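You operate a simulated robot arm through the tools that you are given. There is no shell and no other tool. Be economical: measure what you need, move in short steps, check, and stop when the job is done.

You run a simulated robot arm. Do the job below in one go: nothing can be reset, and whatever is moved stays where it is left.

TASK
Press the turquoise hub's bearing flush, then stand the hub in the parts tray.
Fine: seat it in the nest, push the slide in, hand clear of the ram; draw the slide out again.

The check looks at the end state, three seconds after you hand in, the way a careful person would. Anything else that was tipped, shoved, dropped, spilled or broken makes it a failure.

THE ROBOT
A 7-joint arm with a two-finger parallel gripper, fixed in place. Base frame: the origin is at the foot of the arm, x ahead of it, y to its left, z up. Units: m, degrees, N and s.
Its first joint turns from -166.0 to 166.0 degrees. Payload 4.4 kg.
Tool frame: the origin (TCP) lies between the finger pads and is the grasp point; the fingertips stand 0.023 m ahead of it; z points along the fingers, y is the line along which they close. Largest opening 0.094 m; finger width 0.038, thickness 0.01; the body of the gripper, 0.054 by 0.096 m, starts 0.039 m behind the TCP.
Orientation is told as [roll, pitch, yaw] about the base's x, y, z axes, in that order, counted from this pose: with the fingers straight down and closing along the base's y, the tool's x points along the base's -x, its y along +y and its z along -z.

THE INTERFACE
- The arm moves only by the tool apply_moves. Its argument "rows" is a list of rows, each an object of numbers (a shift or turn left out is 0, a gripper value left out holds the last): "dx", "dy", "dz": the shift along the base's x, y, z in units of 100 mm (1.0 is 100 mm); "rx", "ry", "rz": the turn, a rotation vector about the base's x, y, z in units of 180 degrees (1.0 is 180 degrees); "grip": the finger opening in m, from 0 to 0.094. In form: [{"dx": .., "dy": .., "dz": .., "rx": .., "ry": .., "rz": .., "grip": ..}, ...]. A call has 1 to 10 rows; each row is the pose to reach, as a shift and turn from the pose commanded when the call began. A call with a number of a shift or a turn outside -1 to 1 is refused whole. Each row takes 0.2 s and may step no farther than 0.05 m and 8.6 degrees from the row before; otherwise, or with a gripper value out of range, the whole call is refused. A pose out of reach is approached as far as the arm can. The call stops where the force on the tool passes 40 N (or 10 N more than at its start, if that is more) or the arm is blocked; 0.2 s more then pass. Each finger travels about 0.072 m/s and halts on what it meets, pressing with about 31 N; the grip force reading is that of the motor and also rises with nothing between the fingers. The clock runs only during rows and for 0.2 s after the last one: add rows that repeat a pose to give the fingers time. It gives the time, the measured TCP pose, the force on the tool (base axes), the opening and the grip force at its end, in the units of the frame above (readings bear some noise), with the torque about the TCP (base axes, N m) and any sound that the robot's microphone picked up.
- Cameras (640 x 400 px; columns grow to the right, rows downward): "scene" is fixed at [0.0492, -0.6485, 1.3766]; the picture's right is [0.76, -0.65, 0.00], its down [-0.16, -0.19, -0.97] and it looks along [0.63, 0.74, -0.25] (base axes); focal length 311 px, centre (320, 200). "wrist" rides on the gripper at [0.086, 0.016, -0.074] in the tool frame; the picture's right is [-0.18, 0.98, 0.00], its down [-0.58, -0.11, -0.81] and it looks along [-0.79, -0.15, 0.59] (tool axes); focal length 243 px, centre (320, 200).
- camera(camera): a new picture of that camera. The clock stands still meanwhile.
- locate(camera, pixels): for up to 12 pixels [column, row] of the newest picture of that camera ("zoom" is the newest enlarged one), the place [x, y, z] in the base frame of the surface seen there, good to about 0.002 m. The clock stands still meanwhile.
- close_up(camera, box): a new picture of the part [left, top, right, bottom] of that camera's present view, enlarged. The clock stands still meanwhile.
- finish_job(): hands the job in; it is judged then, once.

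Keep the steps short. Do not move on a guess: measure, check each grasp and each placing, and mend mistakes. In all there are 80 turns and 34 pictures (those below and enlarged ones count). Leave the gripper open and the arm clear of the work at the hand-in unless told otherwise, and finish with a single line.

The tools are called after "Emit:" by a JSON object that holds its "op" and its "data". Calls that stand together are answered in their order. apply_moves: Moves the arm, as the interface text tells. Its arguments: {"type":"object","properties":{"rows":{"type":"array","items":{"type":"object","properties":{"dx":{"type":"number"},"dy":{"type":"number"},"dz":{"type":"number"},"rx":{"type":"number"},"ry":{"type":"number"},"rz":{"type":"number"},"grip":{"type":"number"}}}}},"required":["rows"]} The other tools are called the same way: camera (camera) takes a picture; locate (camera, pixels) gives the place of the surface under pixels of a picture; close_up (camera, box) takes an enlarged picture of a part of a camera's view; finish_job () hands the job in.

At the start:

```text
t: 0.0
eef_pos: [0.6167, 0.1827, 1.2829]
ee_rot: [0.0, 0.0, 0.0]
contact_force: [0.2, 0.2, -0.2]
moment: [0.0, -0.03, 0.01]
gripper_width: 0.0939
grip_force: 0.0
```

scene: 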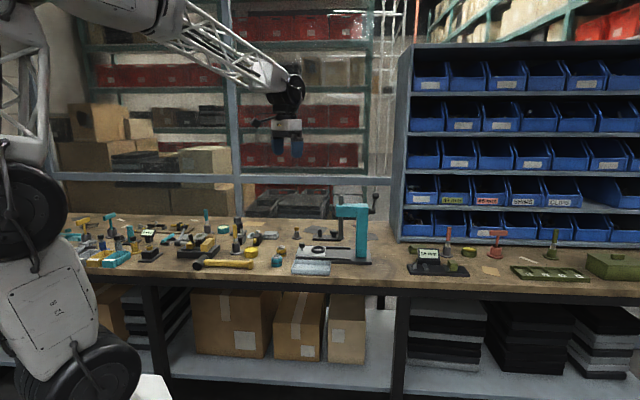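
wrist: 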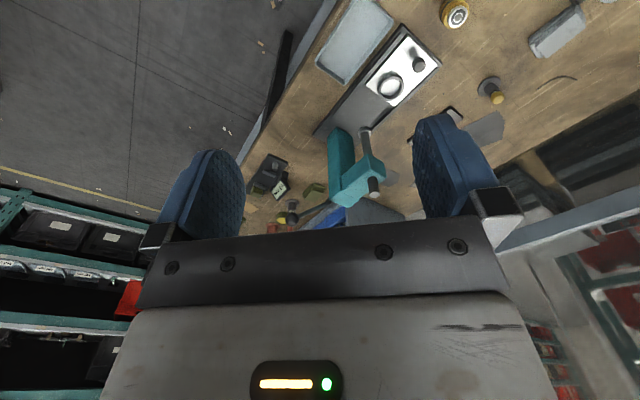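

I see a bench with a turquoise press in the middle. I'll enlarge the scene around the press and look for the turquoise hub.

Emit:
{"op": "close_up", "data": {"camera": "scene", "box": [230, 190, 390, 290]}}

Emit:
{"op": "close_up", "data": {"camera": "scene", "box": [60, 200, 260, 280]}}

Emit:
{"op": "close_up", "data": {"camera": "wrist", "box": [240, 0, 640, 240]}}

```text
4.00 times, centred on (310, 240) of scene
```

zoom: 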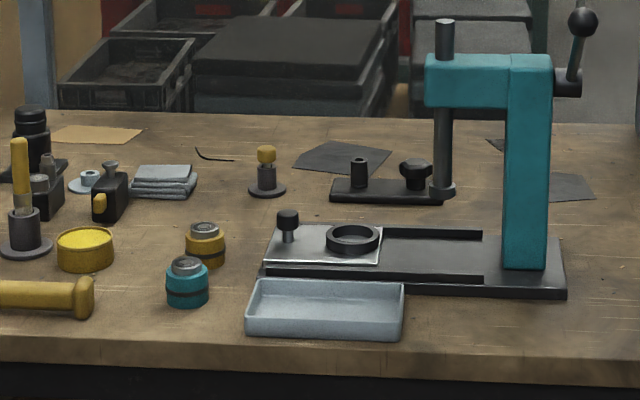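

```text
3.20 times, centred on (160, 240) of scene
```

zoom: 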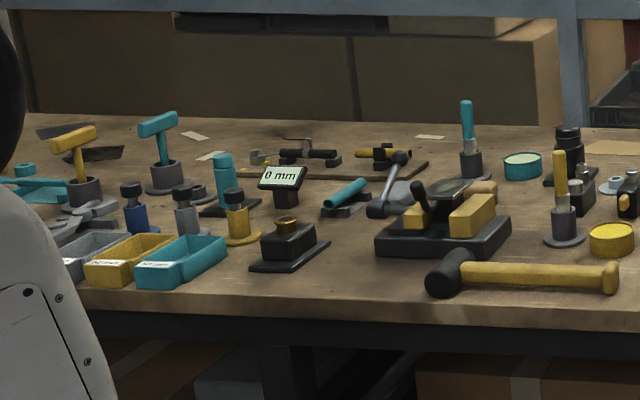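

```text
1.60 times, centred on (440, 120) of wrist
```

zoom: 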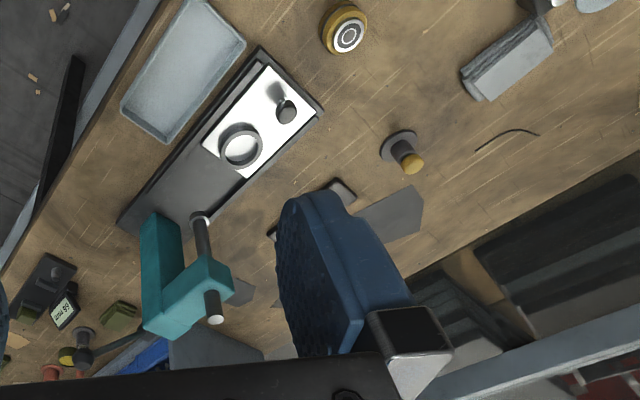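

The turquoise hub stands next to the yellow one, left of the tray. The slide carries the knob and the nest ring. I'll measure the tray, nest, knob and ram in the wrist zoom, and the hub in the scene picture.

Emit:
{"op": "locate", "data": {"camera": "zoom", "pixels": [[286, 112], [240, 147], [240, 130], [201, 150], [273, 66], [311, 93], [246, 180], [122, 105], [165, 140], [244, 45], [190, 65], [200, 218]]}}

Emit:
{"op": "close_up", "data": {"camera": "scene", "box": [256, 230, 336, 280]}}

```text
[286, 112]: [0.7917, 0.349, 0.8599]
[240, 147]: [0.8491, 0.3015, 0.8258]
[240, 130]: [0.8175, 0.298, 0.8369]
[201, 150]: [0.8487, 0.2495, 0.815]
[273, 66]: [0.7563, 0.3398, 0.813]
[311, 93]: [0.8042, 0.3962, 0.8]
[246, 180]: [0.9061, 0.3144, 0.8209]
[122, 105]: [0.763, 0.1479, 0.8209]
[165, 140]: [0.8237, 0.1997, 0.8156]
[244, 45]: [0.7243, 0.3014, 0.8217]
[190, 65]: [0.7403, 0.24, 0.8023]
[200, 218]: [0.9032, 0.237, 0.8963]
```

```text
8.00 times, centred on (296, 255) of scene
```

zoom: 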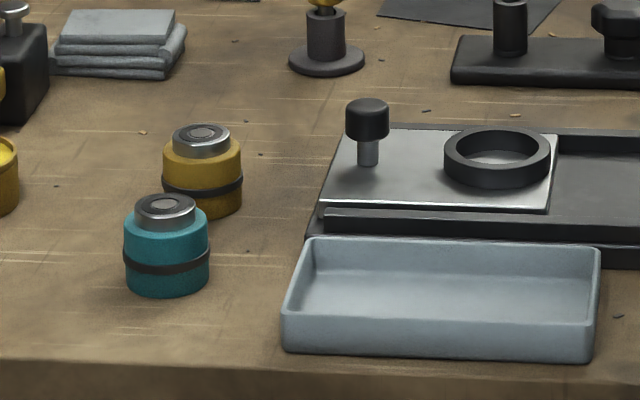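

Emit:
{"op": "locate", "data": {"camera": "zoom", "pixels": [[165, 208], [165, 290], [125, 250], [208, 250], [202, 135], [367, 110], [497, 158], [450, 160], [545, 160], [440, 295], [497, 132], [367, 158]]}}

```text
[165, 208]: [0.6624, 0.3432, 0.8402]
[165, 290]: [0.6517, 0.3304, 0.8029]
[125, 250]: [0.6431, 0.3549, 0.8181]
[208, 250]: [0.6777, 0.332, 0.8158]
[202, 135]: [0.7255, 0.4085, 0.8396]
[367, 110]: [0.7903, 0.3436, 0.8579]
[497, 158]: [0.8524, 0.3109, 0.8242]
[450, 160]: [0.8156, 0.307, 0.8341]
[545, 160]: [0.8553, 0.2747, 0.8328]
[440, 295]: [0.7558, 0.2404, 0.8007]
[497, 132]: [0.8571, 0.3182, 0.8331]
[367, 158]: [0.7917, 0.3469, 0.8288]
```

The hub is centred near (0.665, 0.348) with its base at z≈0.80 and the bearing top at 0.840. The nest is near (0.84, 0.298), and the press axis runs along about (0.69, -0.72). I'll move over the hub in stages, turning the tool to yaw -46° so the camera faces away from the press.

Emit:
{"op": "apply_moves", "data": {"rows": [{"dx": 0.08, "dy": 0.167, "dz": -0.167, "rz": -0.0426, "grip": 0.07}, {"dx": 0.16, "dy": 0.333, "dz": -0.333, "rz": -0.0852}, {"dx": 0.24, "dy": 0.5, "dz": -0.5, "rz": -0.1278}, {"dx": 0.32, "dy": 0.667, "dz": -0.667, "rz": -0.1704}, {"dx": 0.4, "dy": 0.833, "dz": -0.833, "rz": -0.213}, {"dx": 0.48, "dy": 1.0, "dz": -1.0, "rz": -0.2556}]}}

Emit:
{"op": "apply_moves", "data": {"rows": [{"dy": 0.2, "dz": -0.333}, {"dy": 0.4, "dz": -0.667}, {"dy": 0.65, "dz": -1.0}, {"dy": 0.65, "dz": -1.0}]}}

Emit:
{"op": "camera", "data": {"camera": "wrist"}}

```text
t: 1.4
eef_pos: [0.6654, 0.2813, 1.1823]
ee_rot: [0.0, 0.0, -46.1]
contact_force: [-0.1, 0.3, -1.0]
moment: [-0.03, 0.0, -0.01]
gripper_width: 0.07
grip_force: 0.1
```

```text
t: 2.4
eef_pos: [0.6656, 0.347, 1.0827]
ee_rot: [0.0, 0.0, -46.0]
contact_force: [1.1, 0.1, -0.1]
moment: [0.02, -0.01, -0.02]
gripper_width: 0.07
grip_force: 0.1
```

```text
27 pictures are left
```

wrist: 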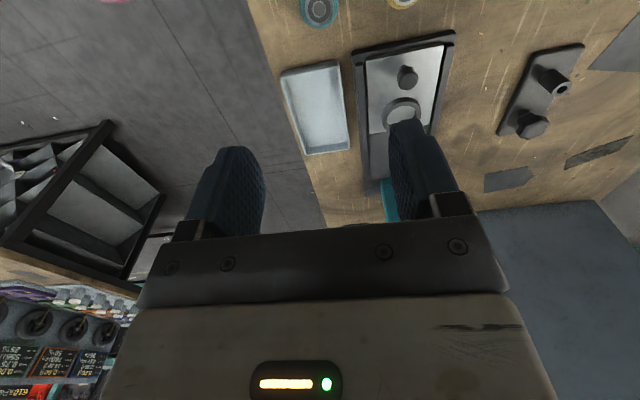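

The hub shows at the top (320, 10), with the tray, slide, knob and nest below it. I'll enlarge these for accurate positions.

Emit:
{"op": "close_up", "data": {"camera": "wrist", "box": [270, 0, 470, 125]}}

```text
3.20 times, centred on (370, 62) of wrist
```

zoom: 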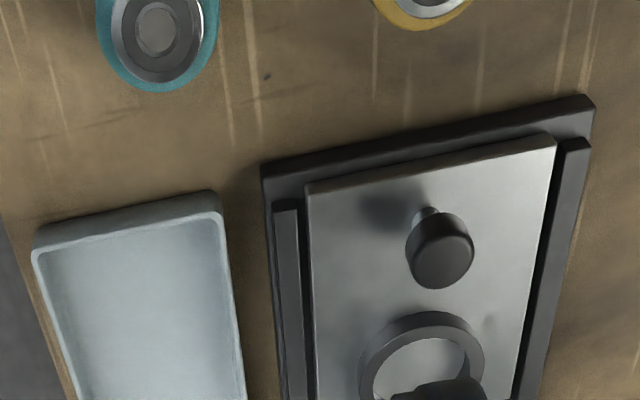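

Emit:
{"op": "locate", "data": {"camera": "zoom", "pixels": [[157, 28], [100, 40], [217, 40], [155, 88], [157, 78], [440, 262], [425, 335], [372, 370], [474, 358], [440, 370], [308, 190], [553, 143]]}}

Emit:
{"op": "locate", "data": {"camera": "wrist", "pixels": [[402, 101], [290, 78], [338, 68], [308, 150], [346, 145], [318, 110], [367, 60], [442, 45], [383, 113], [420, 108]]}}

```text
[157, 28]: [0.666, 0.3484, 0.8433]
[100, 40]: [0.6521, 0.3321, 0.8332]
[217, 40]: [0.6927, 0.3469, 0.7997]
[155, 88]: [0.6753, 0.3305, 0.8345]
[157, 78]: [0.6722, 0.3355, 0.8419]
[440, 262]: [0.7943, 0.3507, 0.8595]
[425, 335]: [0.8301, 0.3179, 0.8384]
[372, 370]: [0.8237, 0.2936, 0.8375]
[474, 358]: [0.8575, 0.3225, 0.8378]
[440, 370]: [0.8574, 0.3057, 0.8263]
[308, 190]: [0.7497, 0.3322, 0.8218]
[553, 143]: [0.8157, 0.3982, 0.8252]
```

```text
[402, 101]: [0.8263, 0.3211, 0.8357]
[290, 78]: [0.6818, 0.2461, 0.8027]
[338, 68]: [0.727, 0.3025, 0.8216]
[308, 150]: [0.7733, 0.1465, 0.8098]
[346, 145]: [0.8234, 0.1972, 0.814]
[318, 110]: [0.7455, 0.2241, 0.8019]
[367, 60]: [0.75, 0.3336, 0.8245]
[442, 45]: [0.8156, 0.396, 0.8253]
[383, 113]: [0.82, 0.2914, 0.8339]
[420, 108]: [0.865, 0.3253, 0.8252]
```

The hub axis is at (0.666, 0.348) with a radius of about 0.0215. The press axis is exactly diagonal, so the right yaw is -45°. A finger hides part of the nest, so I'll shift sideways to see it fully.

Emit:
{"op": "apply_moves", "data": {"rows": [{"dx": 0.2, "dy": 0.2, "dz": -0.1, "rz": 0.0056}, {"dx": 0.42, "dy": 0.42, "dz": -0.2, "rz": 0.0056}, {"dx": 0.42, "dy": 0.42, "dz": -0.2, "rz": 0.0056}]}}

Emit:
{"op": "close_up", "data": {"camera": "wrist", "box": [240, 40, 440, 165]}}

```text
t: 3.2
eef_pos: [0.7071, 0.3891, 1.0621]
ee_rot: [0.0, 0.0, -45.1]
contact_force: [0.5, -0.8, 0.2]
moment: [0.03, -0.03, 0.01]
gripper_width: 0.0701
grip_force: 0.1
```

```text
3.20 times, centred on (340, 102) of wrist
```

zoom: 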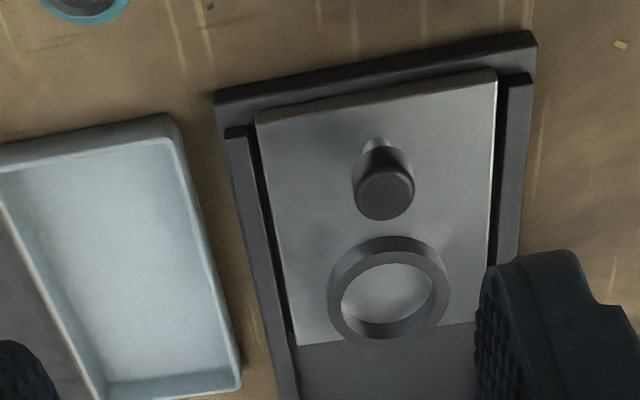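

The nest ring is now fully visible at (390, 293) in the zoom. I'll measure its rim.

Emit:
{"op": "locate", "data": {"camera": "zoom", "pixels": [[336, 304], [440, 286], [384, 258], [394, 334], [351, 272], [427, 320], [385, 190], [395, 300], [275, 115], [495, 72], [300, 343], [352, 345]]}}

```text
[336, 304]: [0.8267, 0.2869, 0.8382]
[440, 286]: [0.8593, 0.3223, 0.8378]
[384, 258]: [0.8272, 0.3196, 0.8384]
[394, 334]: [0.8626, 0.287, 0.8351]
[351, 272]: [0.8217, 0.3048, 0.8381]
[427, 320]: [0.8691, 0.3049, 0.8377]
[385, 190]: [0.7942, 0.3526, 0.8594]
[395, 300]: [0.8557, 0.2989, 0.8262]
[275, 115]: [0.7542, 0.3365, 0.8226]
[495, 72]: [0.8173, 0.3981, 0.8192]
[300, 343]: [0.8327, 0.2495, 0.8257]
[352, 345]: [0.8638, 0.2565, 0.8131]
```

Averaging the rim points puts the nest centre at (0.8445, 0.304), with the rim top at 0.838 and the floor at 0.826. I'll go back over the hub and descend partway.

Emit:
{"op": "apply_moves", "data": {"rows": [{"dx": -0.2, "dy": -0.2, "dz": -0.3}, {"dx": -0.411, "dy": -0.407, "dz": -0.6}, {"dx": -0.411, "dy": -0.407, "dz": -1.0}, {"dx": -0.411, "dy": -0.407, "dz": -1.0}]}}

Emit:
{"op": "apply_moves", "data": {"rows": [{"dz": -0.25}, {"dz": -0.5}, {"dz": -0.7}, {"dz": -0.7}]}}

Emit:
{"op": "camera", "data": {"camera": "wrist"}}

Emit:
{"op": "close_up", "data": {"camera": "scene", "box": [240, 190, 336, 280]}}

```text
t: 4.2
eef_pos: [0.6662, 0.3499, 0.9621]
ee_rot: [0.0, 0.1, -45.0]
contact_force: [-0.4, 0.2, -1.0]
moment: [0.04, -0.02, 0.02]
gripper_width: 0.0699
grip_force: 0.0
```

```text
t: 5.2
eef_pos: [0.6661, 0.3475, 0.8923]
ee_rot: [-0.1, 0.0, -45.1]
contact_force: [0.0, -0.4, -0.1]
moment: [0.01, 0.02, 0.03]
gripper_width: 0.0701
grip_force: 0.0
```

```text
24 pictures are left
```

wrist: 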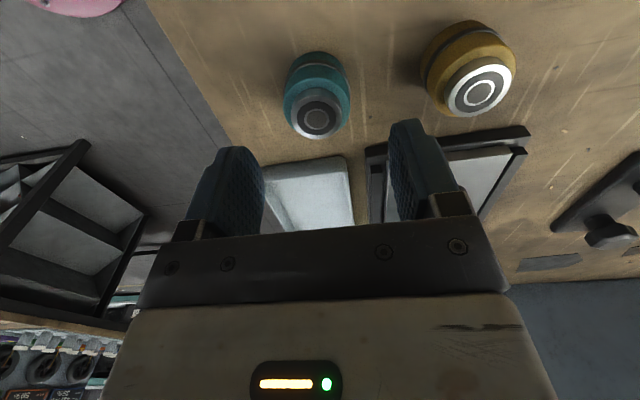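

```text
4.44 times, centred on (288, 235) of scene
```

zoom: 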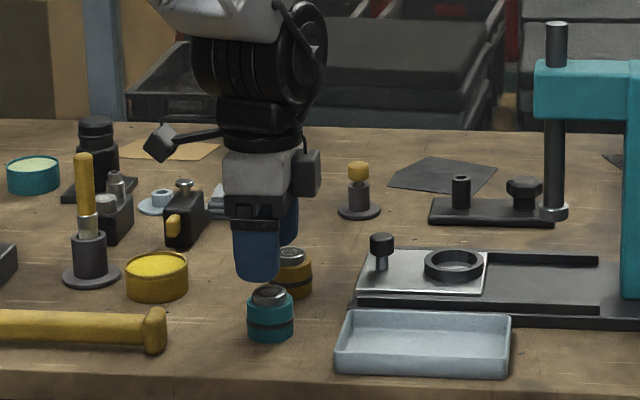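

The gripper is centred above the hub. I'll check the hub's bearing centre and edges once more from here.

Emit:
{"op": "locate", "data": {"camera": "wrist", "pixels": [[317, 118], [293, 119], [342, 118], [317, 137], [286, 100], [349, 98], [480, 92]]}}

```text
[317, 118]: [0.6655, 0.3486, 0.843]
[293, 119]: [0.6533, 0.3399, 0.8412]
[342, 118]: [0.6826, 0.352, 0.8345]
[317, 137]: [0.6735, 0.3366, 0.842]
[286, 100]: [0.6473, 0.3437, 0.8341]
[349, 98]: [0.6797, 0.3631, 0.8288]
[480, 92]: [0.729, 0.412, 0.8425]
```

The centre is (0.6655, 0.3486), which matches. I'll lower to TCP z≈0.838 and close.

Emit:
{"op": "apply_moves", "data": {"rows": [{"dz": -0.18}, {"dz": -0.36}, {"dz": -0.54}, {"dz": -0.54}, {"dz": -0.54, "grip": 0.03}, {"dz": -0.54, "grip": 0.03}, {"dz": -0.54, "grip": 0.03}, {"dz": -0.54, "grip": 0.03}]}}

```text
t: 7.0
eef_pos: [0.666, 0.3481, 0.8402]
ee_rot: [0.0, -0.1, -45.0]
contact_force: [0.6, 0.7, -0.3]
moment: [0.04, -0.03, 0.0]
gripper_width: 0.0405
grip_force: 31.0
```

The fingers hold at a width of 0.0405 with 31 N. I'll lift 0.1 m and look.

Emit:
{"op": "apply_moves", "data": {"rows": [{"dz": 0.1}, {"dz": 0.4}, {"dz": 0.7}, {"dz": 1.0}, {"dz": 1.0}]}}

Emit:
{"op": "close_up", "data": {"camera": "scene", "box": [240, 170, 400, 270]}}

```text
t: 8.2
eef_pos: [0.6652, 0.3487, 0.9391]
ee_rot: [0.0, 0.0, -45.0]
contact_force: [-0.9, 0.0, 0.8]
moment: [0.0, 0.0, 0.0]
gripper_width: 0.0302
grip_force: 0.1
```

```text
4.00 times, centred on (320, 220) of scene
```

zoom: 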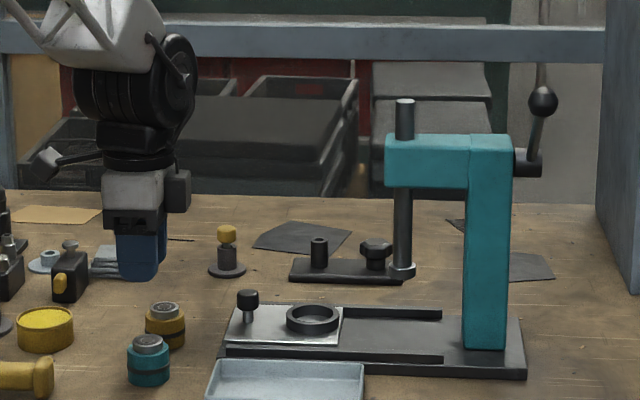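

The fingers closed to 0.030 and the hub stayed on the bench, still upright, so it slid out. The hold above the dark band was too high or too slick. I'll look closely at the hub and measure the band.

Emit:
{"op": "close_up", "data": {"camera": "scene", "box": [262, 240, 294, 270]}}

```text
13.33 times, centred on (278, 255) of scene
```

zoom: 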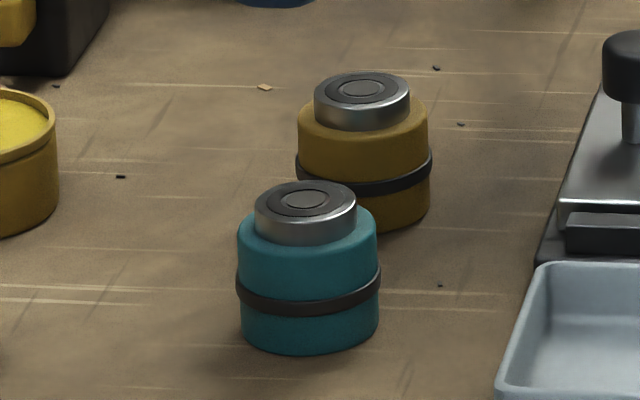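

Emit:
{"op": "locate", "data": {"camera": "zoom", "pixels": [[308, 200], [308, 238], [308, 250], [308, 290], [308, 302], [308, 315], [308, 322], [308, 348], [308, 362], [240, 285], [378, 280]]}}

```text
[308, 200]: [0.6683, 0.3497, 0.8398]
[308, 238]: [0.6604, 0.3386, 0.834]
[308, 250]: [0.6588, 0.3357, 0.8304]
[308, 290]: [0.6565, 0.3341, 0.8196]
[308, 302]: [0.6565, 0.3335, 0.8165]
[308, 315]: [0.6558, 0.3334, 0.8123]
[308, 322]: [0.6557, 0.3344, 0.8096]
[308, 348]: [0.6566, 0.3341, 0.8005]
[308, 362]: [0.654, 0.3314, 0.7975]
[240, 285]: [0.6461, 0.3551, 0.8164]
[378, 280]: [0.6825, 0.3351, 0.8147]
```

The band spans z≈0.8125–0.818, and my fingertips were only at about 0.817. I'll open, go down again to TCP≈0.832 so the pads cover the band, then close.

Emit:
{"op": "apply_moves", "data": {"rows": [{"grip": 0.07}, {"grip": 0.07}, {"grip": 0.07}, {"dz": -0.3}, {"dz": -0.6}, {"dz": -0.6}]}}

Emit:
{"op": "apply_moves", "data": {"rows": [{"dz": -0.15}, {"dz": -0.3}, {"dz": -0.46}, {"dz": -0.46}]}}

Emit:
{"op": "apply_moves", "data": {"rows": [{"grip": 0.03}, {"grip": 0.03}, {"grip": 0.03}, {"grip": 0.03}, {"grip": 0.03}]}}

```text
t: 9.6
eef_pos: [0.6653, 0.3475, 0.8783]
ee_rot: [0.0, 0.0, -45.0]
contact_force: [-0.5, -0.3, 1.4]
moment: [0.01, -0.01, -0.03]
gripper_width: 0.0701
grip_force: 0.1
```

```text
t: 10.6
eef_pos: [0.6651, 0.3478, 0.8321]
ee_rot: [0.1, 0.0, -45.0]
contact_force: [-0.4, -0.7, -0.3]
moment: [0.0, -0.01, -0.02]
gripper_width: 0.07
grip_force: 0.0
```

```text
t: 11.8
eef_pos: [0.6641, 0.3476, 0.833]
ee_rot: [0.0, 0.0, -45.0]
contact_force: [0.4, 0.1, 1.0]
moment: [0.01, -0.02, -0.04]
gripper_width: 0.0408
grip_force: 31.6
```

The width is 0.0408 at 31 N. I'll lift 10 mm gently and check that it holds.

Emit:
{"op": "apply_moves", "data": {"rows": [{"dz": 0.02}, {"dz": 0.04}, {"dz": 0.06}, {"dz": 0.08}, {"dz": 0.1}, {"dz": 0.1}]}}

```text
t: 13.2
eef_pos: [0.6651, 0.3477, 0.8428]
ee_rot: [0.0, 0.0, -45.1]
contact_force: [0.1, 0.3, -2.2]
moment: [0.02, 0.03, 0.02]
gripper_width: 0.0404
grip_force: 30.7
```

The tool now carries about -2 N, which is a weight. I'll check with a picture.

Emit:
{"op": "close_up", "data": {"camera": "scene", "box": [256, 225, 304, 270]}}

```text
8.89 times, centred on (280, 248) of scene
```

zoom: 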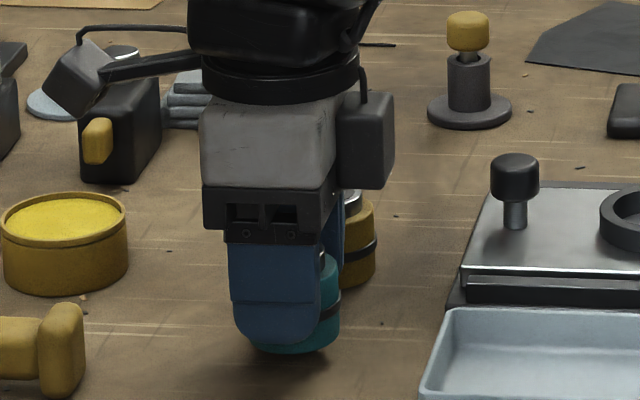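

Emit:
{"op": "locate", "data": {"camera": "zoom", "pixels": [[295, 348], [330, 330], [331, 305], [331, 270], [275, 344], [295, 362]]}}

```text
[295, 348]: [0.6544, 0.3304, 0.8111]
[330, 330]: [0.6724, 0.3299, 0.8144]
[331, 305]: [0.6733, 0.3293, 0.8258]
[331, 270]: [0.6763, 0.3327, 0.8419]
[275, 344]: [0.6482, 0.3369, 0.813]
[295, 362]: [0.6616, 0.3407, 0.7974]
```

The hub is held, with its bottom at 0.811 and TCP at 0.843, so the bottom is about 0.032 below TCP. I'll raise it clear of the knob and carry it most of the way to the nest.

Emit:
{"op": "apply_moves", "data": {"rows": [{"dz": 0.15}, {"dz": 0.35}, {"dz": 0.55}, {"dz": 0.75}, {"dz": 0.92}, {"dz": 0.92}]}}

Emit:
{"op": "apply_moves", "data": {"rows": [{"dx": 0.15, "dy": -0.0}, {"dx": 0.35, "dy": -0.0}, {"dx": 0.55, "dy": -0.0}, {"dx": 0.75}, {"dx": 0.95}, {"dx": 1.0}, {"dx": 1.0}]}}

Emit:
{"op": "apply_moves", "data": {"rows": [{"dx": 0.15}, {"dx": 0.3}, {"dx": 0.45}, {"dx": 0.5}, {"dx": 0.5}]}}

Emit:
{"op": "close_up", "data": {"camera": "scene", "box": [260, 150, 388, 270]}}

Emit:
{"op": "camera", "data": {"camera": "wrist"}}

```text
t: 14.6
eef_pos: [0.6652, 0.3466, 0.9347]
ee_rot: [0.0, -0.1, -45.0]
contact_force: [-0.6, 0.4, -2.1]
moment: [0.01, -0.03, -0.02]
gripper_width: 0.0406
grip_force: 31.5
```

```text
t: 16.2
eef_pos: [0.7657, 0.349, 0.9348]
ee_rot: [0.1, -0.1, -44.9]
contact_force: [-0.3, 0.1, -2.3]
moment: [0.03, -0.02, 0.0]
gripper_width: 0.0407
grip_force: 30.6
```

```text
t: 17.4
eef_pos: [0.8146, 0.3468, 0.9342]
ee_rot: [0.0, -0.1, -45.0]
contact_force: [0.5, 0.3, -2.6]
moment: [0.0, -0.02, 0.0]
gripper_width: 0.0407
grip_force: 30.9
```

```text
3.33 times, centred on (324, 210) of scene
```

zoom: 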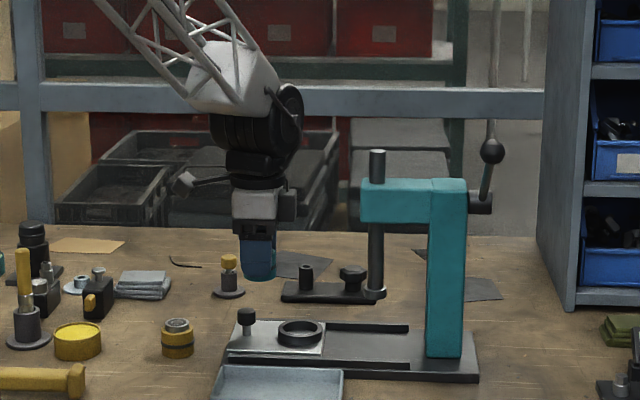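

```text
18 pictures are left
```

wrist: 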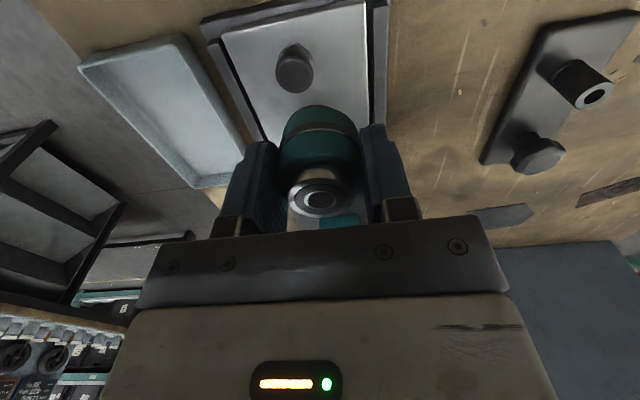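

The hub is upright in the hand. Before going over the nest I'll measure the press head, the ram's lower end, the hand's near side, and the hub in the hand.

Emit:
{"op": "locate", "data": {"camera": "zoom", "pixels": [[364, 185], [364, 218], [376, 293], [376, 240], [294, 205], [284, 175], [298, 110], [425, 225], [262, 275], [391, 205]]}}

Emit:
{"op": "locate", "data": {"camera": "wrist", "pixels": [[320, 200], [292, 203], [346, 203], [320, 150], [320, 125], [283, 150], [358, 150], [293, 75]]}}

```text
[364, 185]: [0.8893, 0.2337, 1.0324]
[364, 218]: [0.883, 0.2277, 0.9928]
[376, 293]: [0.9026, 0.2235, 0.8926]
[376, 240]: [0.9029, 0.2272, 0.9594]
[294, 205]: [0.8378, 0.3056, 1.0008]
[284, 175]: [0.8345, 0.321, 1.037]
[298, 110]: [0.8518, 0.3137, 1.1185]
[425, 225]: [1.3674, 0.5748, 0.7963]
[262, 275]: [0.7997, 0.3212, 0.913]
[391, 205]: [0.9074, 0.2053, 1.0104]
```

```text
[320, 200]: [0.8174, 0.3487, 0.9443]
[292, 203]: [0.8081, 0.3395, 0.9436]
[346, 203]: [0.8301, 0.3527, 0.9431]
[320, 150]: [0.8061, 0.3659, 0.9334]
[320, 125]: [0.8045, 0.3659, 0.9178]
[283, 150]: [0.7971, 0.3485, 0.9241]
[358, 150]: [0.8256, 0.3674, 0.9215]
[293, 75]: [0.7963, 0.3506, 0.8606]
```

Clearances: the press head front is at u≈0.463 along the press axis and the hand will reach about 0.437, so there's a gap of roughly 25 mm. I'll move over the nest, lower until the hub bottom is just above the rim, and look.

Emit:
{"op": "apply_moves", "data": {"rows": [{"dx": 0.1, "dy": -0.15}, {"dx": 0.2, "dy": -0.3}, {"dx": 0.29, "dy": -0.44}, {"dx": 0.29, "dy": -0.44, "dz": -0.15}, {"dx": 0.29, "dy": -0.44, "dz": -0.3}, {"dx": 0.29, "dy": -0.44, "dz": -0.5}, {"dx": 0.29, "dy": -0.44, "dz": -0.5}]}}

Emit:
{"op": "close_up", "data": {"camera": "scene", "box": [310, 220, 358, 260]}}

Emit:
{"op": "close_up", "data": {"camera": "wrist", "box": [220, 60, 420, 240]}}

```text
t: 19.0
eef_pos: [0.8451, 0.3044, 0.8857]
ee_rot: [0.0, 0.1, -45.0]
contact_force: [0.0, -0.3, -2.0]
moment: [0.01, 0.0, 0.02]
gripper_width: 0.0405
grip_force: 31.1
```

```text
10.00 times, centred on (334, 240) of scene
```

zoom: 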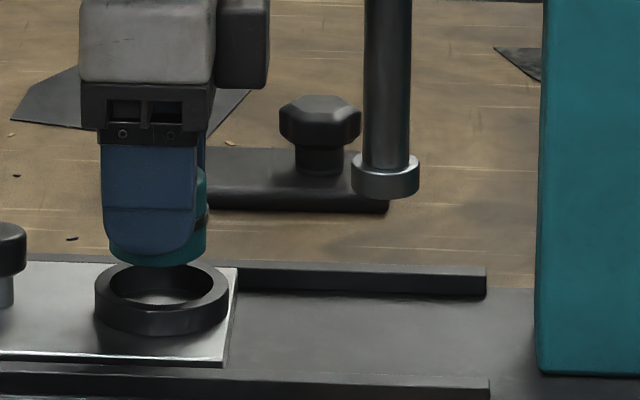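

```text
2.22 times, centred on (320, 150) of wrist
```

zoom: 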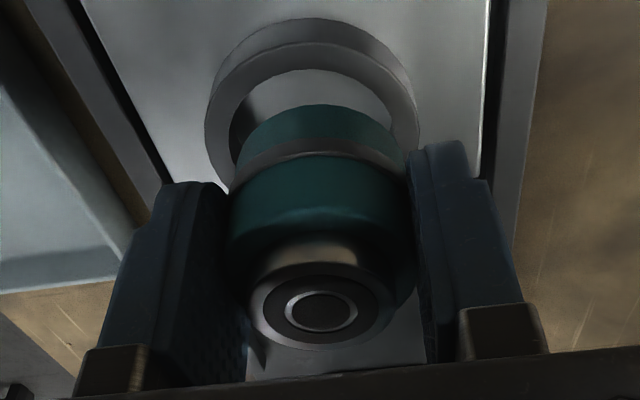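

The hub hangs just above the ring. I'll compare hub and ring positions in both views: in the wrist zoom the ring spans cols 204–420 (centre 312), while the hub is centred on 320.

Emit:
{"op": "close_up", "data": {"camera": "wrist", "box": [256, 60, 384, 140]}}

```text
5.00 times, centred on (320, 100) of wrist
```

zoom: 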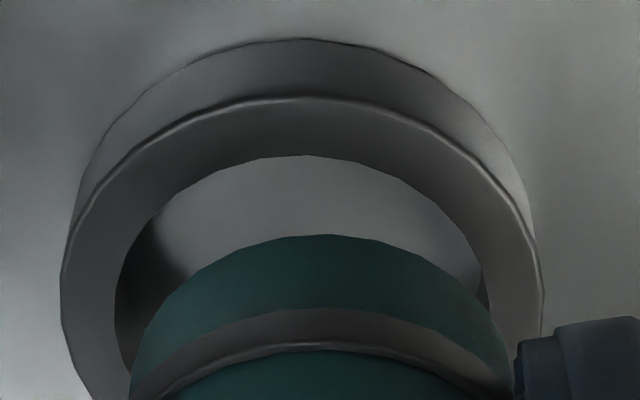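

From the geometry, the ring is about 2.2 mm off in -v (both its inner and outer edges agree) and 1.4 mm further in +u. The clearance is about 1.3 mm. I'll correct by dx -0.6 mm and dy -2.5 mm, lower to just above the rim, and recheck.

Emit:
{"op": "apply_moves", "data": {"rows": [{"dx": -0.006, "dy": -0.025}, {"dx": -0.006, "dy": -0.025, "dz": -0.06}, {"dx": -0.006, "dy": -0.025, "dz": -0.11}, {"dx": -0.006, "dy": -0.025, "dz": -0.11}]}}

Emit:
{"op": "close_up", "data": {"camera": "wrist", "box": [256, 60, 384, 140]}}

Emit:
{"op": "close_up", "data": {"camera": "scene", "box": [310, 230, 342, 250]}}

```text
t: 20.0
eef_pos: [0.8443, 0.3005, 0.8736]
ee_rot: [0.0, 0.1, -44.9]
contact_force: [-0.7, -0.5, -2.2]
moment: [0.02, 0.02, 0.0]
gripper_width: 0.0403
grip_force: 31.3
```

```text
5.00 times, centred on (320, 100) of wrist
```

zoom: 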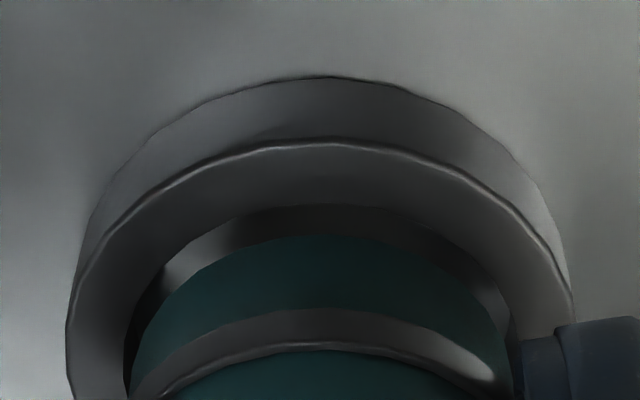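

```text
16.00 times, centred on (326, 240) of scene
```

zoom: 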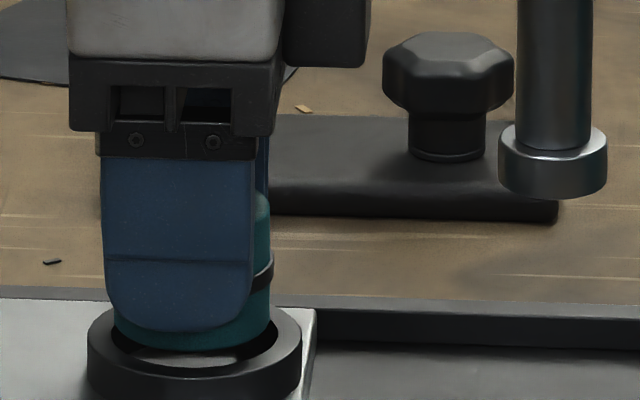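

They are now aligned within about 0.5 mm. I'll nudge 0.5 mm along +u and lower slowly into the nest, keeping the fingertips just above the rim.

Emit:
{"op": "apply_moves", "data": {"rows": [{"dx": 0.003, "dy": -0.003, "dz": -0.02}, {"dx": 0.003, "dy": -0.003, "dz": -0.04}, {"dx": 0.003, "dy": -0.003, "dz": -0.06}, {"dx": 0.003, "dy": -0.003, "dz": -0.08}, {"dx": 0.003, "dy": -0.003, "dz": -0.1}, {"dx": 0.003, "dy": -0.003, "dz": -0.11}, {"dx": 0.003, "dy": -0.003, "dz": -0.11}]}}

Emit:
{"op": "close_up", "data": {"camera": "scene", "box": [310, 230, 342, 250]}}

```text
t: 21.6
eef_pos: [0.8444, 0.3013, 0.8615]
ee_rot: [0.1, 0.0, -45.0]
contact_force: [-0.9, -0.6, -1.5]
moment: [0.0, 0.02, 0.01]
gripper_width: 0.0406
grip_force: 30.8
```

```text
16.00 times, centred on (326, 240) of scene
```

zoom: 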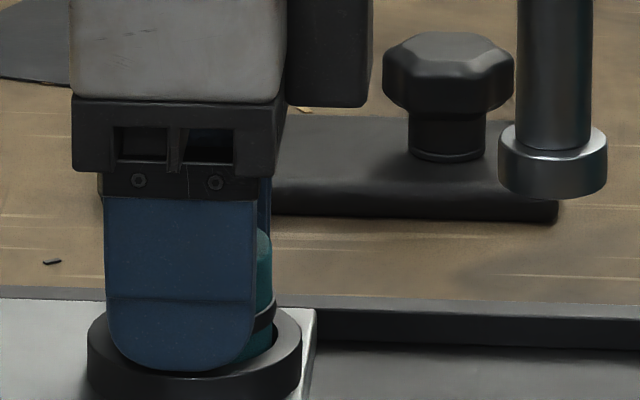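

The hub is inside the ring with no side force. I'll open the fingers to let it settle, then rise.

Emit:
{"op": "apply_moves", "data": {"rows": [{"grip": 0.05}, {"grip": 0.06}, {"grip": 0.07}, {"grip": 0.07}]}}

Emit:
{"op": "apply_moves", "data": {"rows": [{"dz": 0.1}, {"dz": 0.3}, {"dz": 0.5}, {"dz": 0.7}, {"dz": 0.85}, {"dx": -0.2, "dy": 0.2, "dz": 0.85}, {"dx": -0.5, "dy": 0.5, "dz": 0.85}, {"dx": -0.7, "dy": 0.7, "dz": 0.85}, {"dx": -0.7, "dy": 0.7, "dz": 0.85}]}}

Emit:
{"op": "close_up", "data": {"camera": "scene", "box": [302, 220, 350, 250]}}

```text
t: 22.6
eef_pos: [0.8449, 0.3014, 0.8622]
ee_rot: [0.1, 0.0, -45.0]
contact_force: [-0.2, 0.4, 0.6]
moment: [0.01, 0.0, 0.01]
gripper_width: 0.0701
grip_force: 0.2
```

```text
t: 24.6
eef_pos: [0.7739, 0.373, 0.9472]
ee_rot: [0.1, 0.0, -45.0]
contact_force: [0.3, 0.5, -0.4]
moment: [0.0, -0.04, -0.01]
gripper_width: 0.07
grip_force: 0.1
```

```text
13.33 times, centred on (326, 235) of scene
```

zoom: 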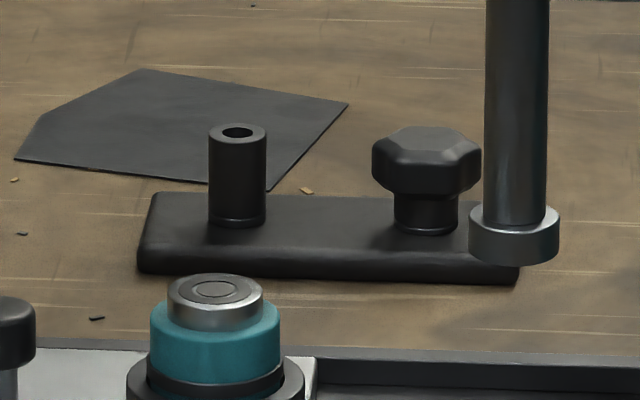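

The hub stands level in the nest. I'll check heights to confirm it's on the floor, and measure the knob and ram.

Emit:
{"op": "locate", "data": {"camera": "zoom", "pixels": [[215, 288], [215, 335], [160, 312], [270, 312], [515, 230], [515, 258]]}}

Emit:
{"op": "close_up", "data": {"camera": "wrist", "box": [230, 20, 430, 145]}}

```text
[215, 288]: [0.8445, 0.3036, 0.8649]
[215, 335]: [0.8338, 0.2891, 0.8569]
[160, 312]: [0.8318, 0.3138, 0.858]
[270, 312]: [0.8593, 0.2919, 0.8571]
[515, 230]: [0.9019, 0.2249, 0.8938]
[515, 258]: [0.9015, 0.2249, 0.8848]
```

```text
3.20 times, centred on (330, 82) of wrist
```

zoom: 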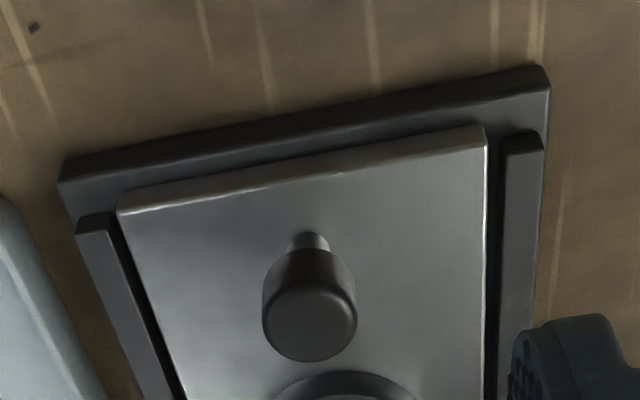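

The hub is seated, with its shoulder at 0.857–0.858. The ram's underside is at 0.885, so the hub passes beneath it. Next I'll take the slide knob near (0.794, 0.351). I'll lean the hand back 20° (away from the press) so it stays clear of the ram and head with the slide in, then lower over the knob.

Emit:
{"op": "apply_moves", "data": {"rows": [{"rx": -0.026, "ry": -0.026}, {"rx": -0.052, "ry": -0.052}, {"rx": -0.0786, "ry": -0.0786}, {"dx": 0.198, "dy": -0.219, "rx": -0.0786, "ry": -0.0786}, {"dx": 0.198, "dy": -0.219, "dz": -0.2, "rx": -0.0786, "ry": -0.0786}, {"dx": 0.198, "dy": -0.219, "dz": -0.45, "rx": -0.0786, "ry": -0.0786}, {"dx": 0.198, "dy": -0.219, "dz": -0.45, "rx": -0.0786, "ry": -0.0786}]}}

Emit:
{"op": "close_up", "data": {"camera": "scene", "box": [272, 205, 352, 255]}}

```text
t: 26.2
eef_pos: [0.7954, 0.3494, 0.9032]
ee_rot: [-0.2, -20.0, -44.9]
contact_force: [0.1, -0.5, -0.2]
moment: [0.01, 0.04, 0.02]
gripper_width: 0.0699
grip_force: 0.1
```

```text
8.00 times, centred on (312, 230) of scene
```

zoom: 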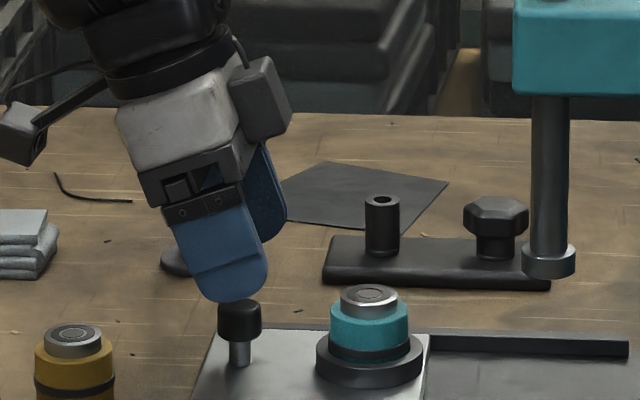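

The lean works and the camera lump is well clear. I'll lower 41 mm over the knob and close on it.

Emit:
{"op": "apply_moves", "data": {"rows": [{"dz": -0.14}, {"dz": -0.28}, {"dz": -0.41}, {"dz": -0.41, "grip": 0.05}, {"dz": -0.41, "grip": 0.035}, {"dz": -0.41, "grip": 0.015}, {"dz": -0.41, "grip": 0.015}, {"dz": -0.41, "grip": 0.015}]}}

Emit:
{"op": "close_up", "data": {"camera": "scene", "box": [284, 215, 348, 255]}}

```text
t: 28.0
eef_pos: [0.7953, 0.3493, 0.861]
ee_rot: [0.0, -20.0, -45.0]
contact_force: [17.2, 15.6, -5.6]
moment: [0.0, -0.04, 0.06]
gripper_width: 0.0254
grip_force: 11.9
```

```text
10.00 times, centred on (316, 235) of scene
```

zoom: 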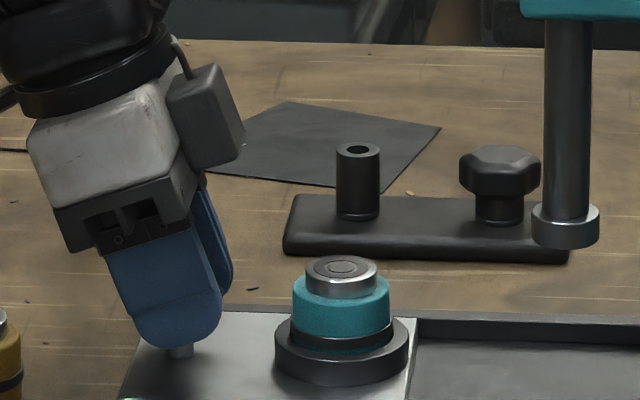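

The knob is between the fingers, but there's a 23 N sideways load toward +v, so the hand is slightly off. I'll shift about 1.5 mm toward +v to balance it.

Emit:
{"op": "apply_moves", "data": {"rows": [{"dx": 0.005, "dy": 0.005}, {"dx": 0.01, "dy": 0.01}, {"dx": 0.01, "dy": 0.01}, {"dx": 0.01, "dy": 0.01}]}}

```text
t: 29.0
eef_pos: [0.7945, 0.3498, 0.8613]
ee_rot: [-0.1, -20.0, -44.9]
contact_force: [1.5, 0.8, 4.7]
moment: [0.2, -0.17, -0.01]
gripper_width: 0.0235
grip_force: 45.1
```

Balanced and firmly gripped (width 0.0235). I'll push the slide in 20 mm along the axis first and watch the force.

Emit:
{"op": "apply_moves", "data": {"rows": [{"dx": 0.028, "dy": -0.028}, {"dx": 0.057, "dy": -0.057}, {"dx": 0.085, "dy": -0.085}, {"dx": 0.113, "dy": -0.113}, {"dx": 0.141, "dy": -0.141}, {"dx": 0.141, "dy": -0.141}]}}

Emit:
{"op": "close_up", "data": {"camera": "scene", "box": [284, 205, 364, 255]}}

```text
t: 30.4
eef_pos: [0.8101, 0.3366, 0.8626]
ee_rot: [0.0, -20.0, -45.0]
contact_force: [-10.6, -12.1, 19.6]
moment: [-0.43, 0.22, 0.07]
gripper_width: 0.0238
grip_force: 44.8
```

```text
8.00 times, centred on (324, 230) of scene
```

zoom: 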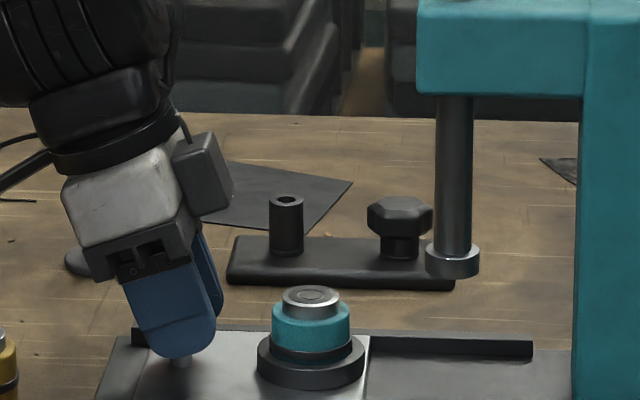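

The slide moves with the knob. A side load of about 16 N (-v) and 20 N upward has built up. I'll continue 20 mm with a small correction (-v 0.8 mm, up 0.5 mm).

Emit:
{"op": "apply_moves", "data": {"rows": [{"dx": -0.005, "dy": -0.005, "dz": 0.005}, {"dx": 0.025, "dy": -0.035, "dz": 0.005}, {"dx": 0.053, "dy": -0.064, "dz": 0.005}, {"dx": 0.08, "dy": -0.092, "dz": 0.005}, {"dx": 0.108, "dy": -0.12, "dz": 0.005}, {"dx": 0.136, "dy": -0.148, "dz": 0.005}, {"dx": 0.136, "dy": -0.148, "dz": 0.005}]}}

```text
t: 32.2
eef_pos: [0.8231, 0.3226, 0.8611]
ee_rot: [0.1, -20.0, -45.0]
contact_force: [6.5, 6.4, -5.7]
moment: [-0.09, 0.23, 0.06]
gripper_width: 0.0237
grip_force: 44.6
stopped in row 7: the force on the tool passed its limit at 41 N (the readings are from after the stop); the commanded pose is now the measured one
```

It stopped on 41 N after nearly the full step, and the load has now relaxed to about 9 N. I'll continue straight in smaller steps.

Emit:
{"op": "apply_moves", "data": {"rows": [{"dx": 0.014, "dy": -0.014}, {"dx": 0.028, "dy": -0.028}, {"dx": 0.042, "dy": -0.042}, {"dx": 0.057, "dy": -0.057}, {"dx": 0.071, "dy": -0.071}, {"dx": 0.085, "dy": -0.085}, {"dx": 0.099, "dy": -0.099}]}}

```text
t: 33.8
eef_pos: [0.8338, 0.3132, 0.8616]
ee_rot: [0.0, -20.0, -45.0]
contact_force: [20.8, 21.3, -11.4]
moment: [0.11, 0.13, -0.01]
gripper_width: 0.0237
grip_force: 44.8
```

The side load is now 30 N toward +v, about 1 mm off. I'll relieve it by moving +v 1 mm and up... actually down is -11 N, so z lowers 0.3 mm, and then I'll proceed 14 mm.

Emit:
{"op": "apply_moves", "data": {"rows": [{"dx": 0.007, "dy": 0.007, "dz": -0.003}, {"dx": 0.007, "dy": 0.007, "dz": -0.003}, {"dx": 0.021, "dy": -0.007, "dz": -0.003}, {"dx": 0.035, "dy": -0.021, "dz": -0.003}, {"dx": 0.049, "dy": -0.035, "dz": -0.003}, {"dx": 0.063, "dy": -0.049, "dz": -0.003}, {"dx": 0.078, "dy": -0.064, "dz": -0.003}, {"dx": 0.092, "dy": -0.078, "dz": -0.003}, {"dx": 0.106, "dy": -0.092, "dz": -0.003}]}}

Emit:
{"op": "close_up", "data": {"camera": "scene", "box": [292, 205, 372, 255]}}

```text
t: 35.8
eef_pos: [0.8424, 0.3018, 0.8616]
ee_rot: [0.0, -19.9, -45.0]
contact_force: [-28.2, -27.2, 10.4]
moment: [-0.39, 0.45, -0.05]
gripper_width: 0.0235
grip_force: 45.1
```

```text
8.00 times, centred on (332, 230) of scene
```

zoom: 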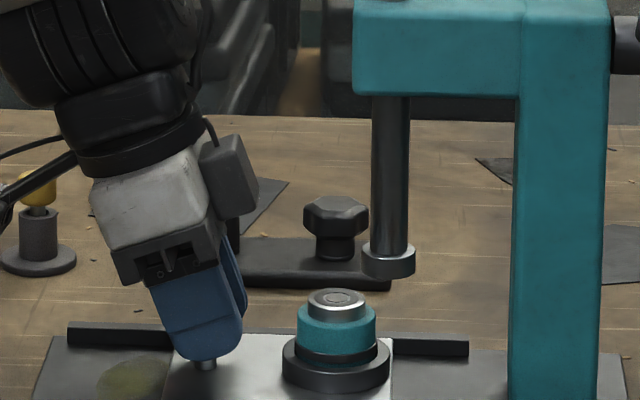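

The slide has come about 68 mm and roughly 27 mm remains. The load is 39 N toward -v, so I'll ease 0.6 mm that way and continue 12 mm.

Emit:
{"op": "apply_moves", "data": {"rows": [{"dx": -0.0045, "dy": -0.0045}, {"dx": -0.0045, "dy": -0.0045}, {"dx": 0.0095, "dy": -0.0185}, {"dx": 0.0235, "dy": -0.0325}, {"dx": 0.0375, "dy": -0.0465}, {"dx": 0.0525, "dy": -0.0615}, {"dx": 0.0665, "dy": -0.0755}, {"dx": 0.0805, "dy": -0.0895}]}}

```text
t: 37.6
eef_pos: [0.8517, 0.2943, 0.863]
ee_rot: [0.1, -20.0, -45.1]
contact_force: [-16.1, -15.7, 5.0]
moment: [-0.29, 0.37, 0.02]
gripper_width: 0.024
grip_force: 44.6
```

The load is down to 22 N. I'll ease another 0.3 mm and continue 8 mm.

Emit:
{"op": "apply_moves", "data": {"rows": [{"dx": -0.003, "dy": -0.003}, {"dx": -0.003, "dy": -0.003}, {"dx": 0.011, "dy": -0.017}, {"dx": 0.025, "dy": -0.031}, {"dx": 0.039, "dy": -0.045}, {"dx": 0.053, "dy": -0.059}, {"dx": 0.053, "dy": -0.059}]}}

Emit:
{"op": "close_up", "data": {"camera": "scene", "box": [300, 205, 380, 255]}}

```text
t: 39.2
eef_pos: [0.8567, 0.2888, 0.8626]
ee_rot: [0.2, -20.0, -45.0]
contact_force: [7.3, 8.3, -1.7]
moment: [-0.11, 0.19, 0.07]
gripper_width: 0.0239
grip_force: 44.6
```

```text
8.00 times, centred on (340, 230) of scene
```

zoom: 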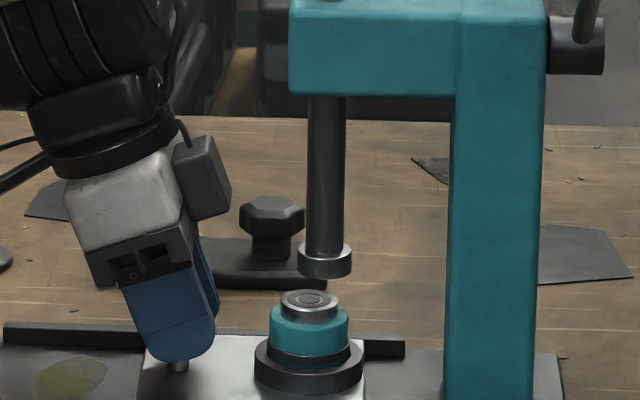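

The hub (col 309) is about 9 mm short of the ram axis (col 325). I'll push up to 10 mm more in 1.4 mm steps; a hard stop will show as force along the axis.

Emit:
{"op": "apply_moves", "data": {"rows": [{"dx": 0.01, "dy": -0.01}, {"dx": 0.02, "dy": -0.02}, {"dx": 0.03, "dy": -0.03}, {"dx": 0.04, "dy": -0.04}, {"dx": 0.05, "dy": -0.05}, {"dx": 0.06, "dy": -0.06}, {"dx": 0.07, "dy": -0.07}]}}

```text
t: 40.8
eef_pos: [0.863, 0.2825, 0.8619]
ee_rot: [0.1, -20.0, -44.8]
contact_force: [-17.1, 34.9, 6.4]
moment: [0.05, 0.35, 0.07]
gripper_width: 0.0241
grip_force: 45.2
```

There's now 37 N against the push along the axis, so the slide has reached its stop (travel 96 mm). I'll release the knob, rise away from the ram and look.

Emit:
{"op": "apply_moves", "data": {"rows": [{"grip": 0.03}, {"grip": 0.05}, {"grip": 0.06}, {"grip": 0.06}, {"dx": -0.05, "dy": 0.05, "dz": 0.15}, {"dx": -0.15, "dy": 0.15, "dz": 0.4}, {"dx": -0.4, "dy": 0.4, "dz": 0.6}, {"dx": -0.7, "dy": 0.7, "dz": 0.7}, {"dx": -0.9, "dy": 0.9, "dz": 0.7}, {"dx": -0.9, "dy": 0.9, "dz": 0.7}]}}

Emit:
{"op": "close_up", "data": {"camera": "scene", "box": [310, 190, 390, 255]}}

```text
t: 43.0
eef_pos: [0.7731, 0.3715, 0.933]
ee_rot: [0.2, -20.0, -45.0]
contact_force: [0.4, 0.3, -1.0]
moment: [-0.01, 0.0, -0.02]
gripper_width: 0.0601
grip_force: 0.0
```

```text
6.15 times, centred on (350, 222) of scene
```

zoom: 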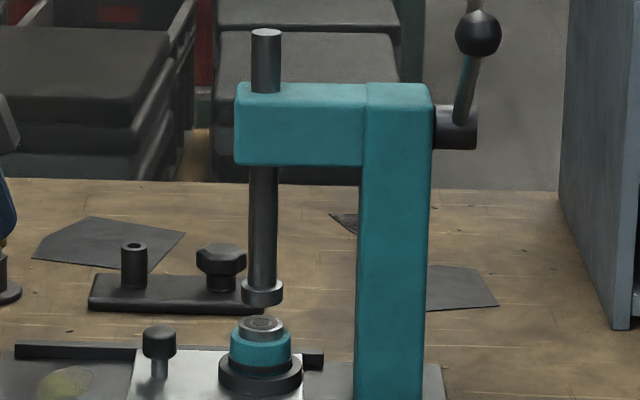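

The hub is centred under the ram and the hand is clear. The bearing still stands proud and nothing has been heard. I'll wait two seconds for the press to act and listen.

Emit:
{"op": "apply_moves", "data": {"rows": [{"dz": 0.05}, {"dz": 0.05}, {"dz": 0.05}, {"dz": 0.05}, {"dz": 0.05}, {"dz": 0.05}, {"dz": 0.05}, {"dz": 0.05}, {"dz": 0.05}, {"dz": 0.05}]}}

Emit:
{"op": "locate", "data": {"camera": "zoom", "pixels": [[261, 323], [262, 300], [261, 358], [240, 375], [158, 335], [478, 30], [466, 70], [465, 130], [262, 285], [410, 92]]}}

```text
t: 45.2
eef_pos: [0.7743, 0.3712, 0.9363]
ee_rot: [0.1, -20.0, -45.0]
contact_force: [0.3, 0.1, 0.3]
moment: [-0.01, -0.02, -0.01]
gripper_width: 0.0598
grip_force: 0.1
```

```text
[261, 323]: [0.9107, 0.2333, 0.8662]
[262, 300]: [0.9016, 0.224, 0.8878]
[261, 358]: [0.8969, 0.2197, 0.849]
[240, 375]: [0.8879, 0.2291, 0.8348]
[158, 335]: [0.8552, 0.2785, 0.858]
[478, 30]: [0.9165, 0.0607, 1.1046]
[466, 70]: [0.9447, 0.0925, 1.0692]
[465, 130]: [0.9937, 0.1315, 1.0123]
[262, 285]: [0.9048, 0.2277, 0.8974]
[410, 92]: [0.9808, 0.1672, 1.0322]
```

No sound. I'll look at the hub closely to see whether the bearing has gone down.

Emit:
{"op": "close_up", "data": {"camera": "scene", "box": [325, 190, 389, 252]}}

```text
6.45 times, centred on (357, 221) of scene
```

zoom: 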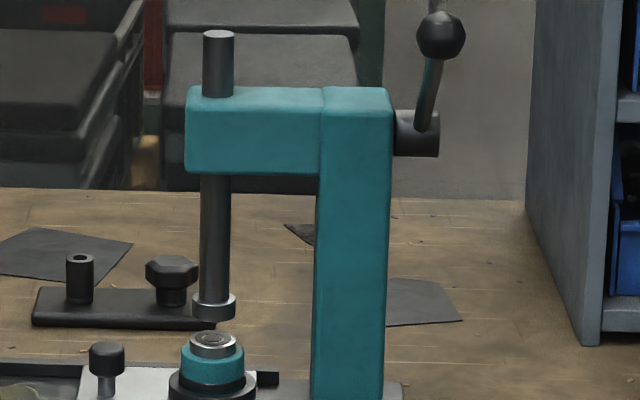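

The ram hasn't moved and the bearing is still proud. The slide may not be fully home. I'll close the fingers, come down behind the knob, and push it straight along the axis until it stops.

Emit:
{"op": "apply_moves", "data": {"rows": [{"dx": 0.15, "dy": -0.15, "grip": 0.0}, {"dx": 0.3, "dy": -0.3}, {"dx": 0.45, "dy": -0.46}, {"dx": 0.45, "dy": -0.46, "dz": -0.2}, {"dx": 0.45, "dy": -0.46, "dz": -0.4}, {"dx": 0.45, "dy": -0.46, "dz": -0.6}, {"dx": 0.45, "dy": -0.46, "dz": -0.75}, {"dx": 0.45, "dy": -0.46, "dz": -0.75}]}}

Emit:
{"op": "apply_moves", "data": {"rows": [{"dx": 0.03, "dy": -0.03}, {"dx": 0.06, "dy": -0.06}, {"dx": 0.09, "dy": -0.09}, {"dx": 0.12, "dy": -0.12}, {"dx": 0.14, "dy": -0.14}, {"dx": 0.155, "dy": -0.155}, {"dx": 0.17, "dy": -0.17}, {"dx": 0.185, "dy": -0.185}, {"dx": 0.2, "dy": -0.2}, {"dx": 0.215, "dy": -0.215}]}}

```text
t: 47.0
eef_pos: [0.8192, 0.3242, 0.8621]
ee_rot: [0.2, -20.0, -44.9]
contact_force: [0.0, -0.4, 0.5]
moment: [-0.01, -0.04, -0.01]
gripper_width: 0.0
grip_force: 31.3
```

```text
t: 48.8
eef_pos: [0.835, 0.3093, 0.8626]
ee_rot: [0.0, -19.9, -44.9]
contact_force: [-11.3, 11.1, 2.3]
moment: [0.08, 0.16, 0.0]
gripper_width: 0.0
grip_force: 30.4
stopped in row 9: the force on the tool passed its limit at 47 N (the readings are from after the stop); the commanded pose is now the measured one
```

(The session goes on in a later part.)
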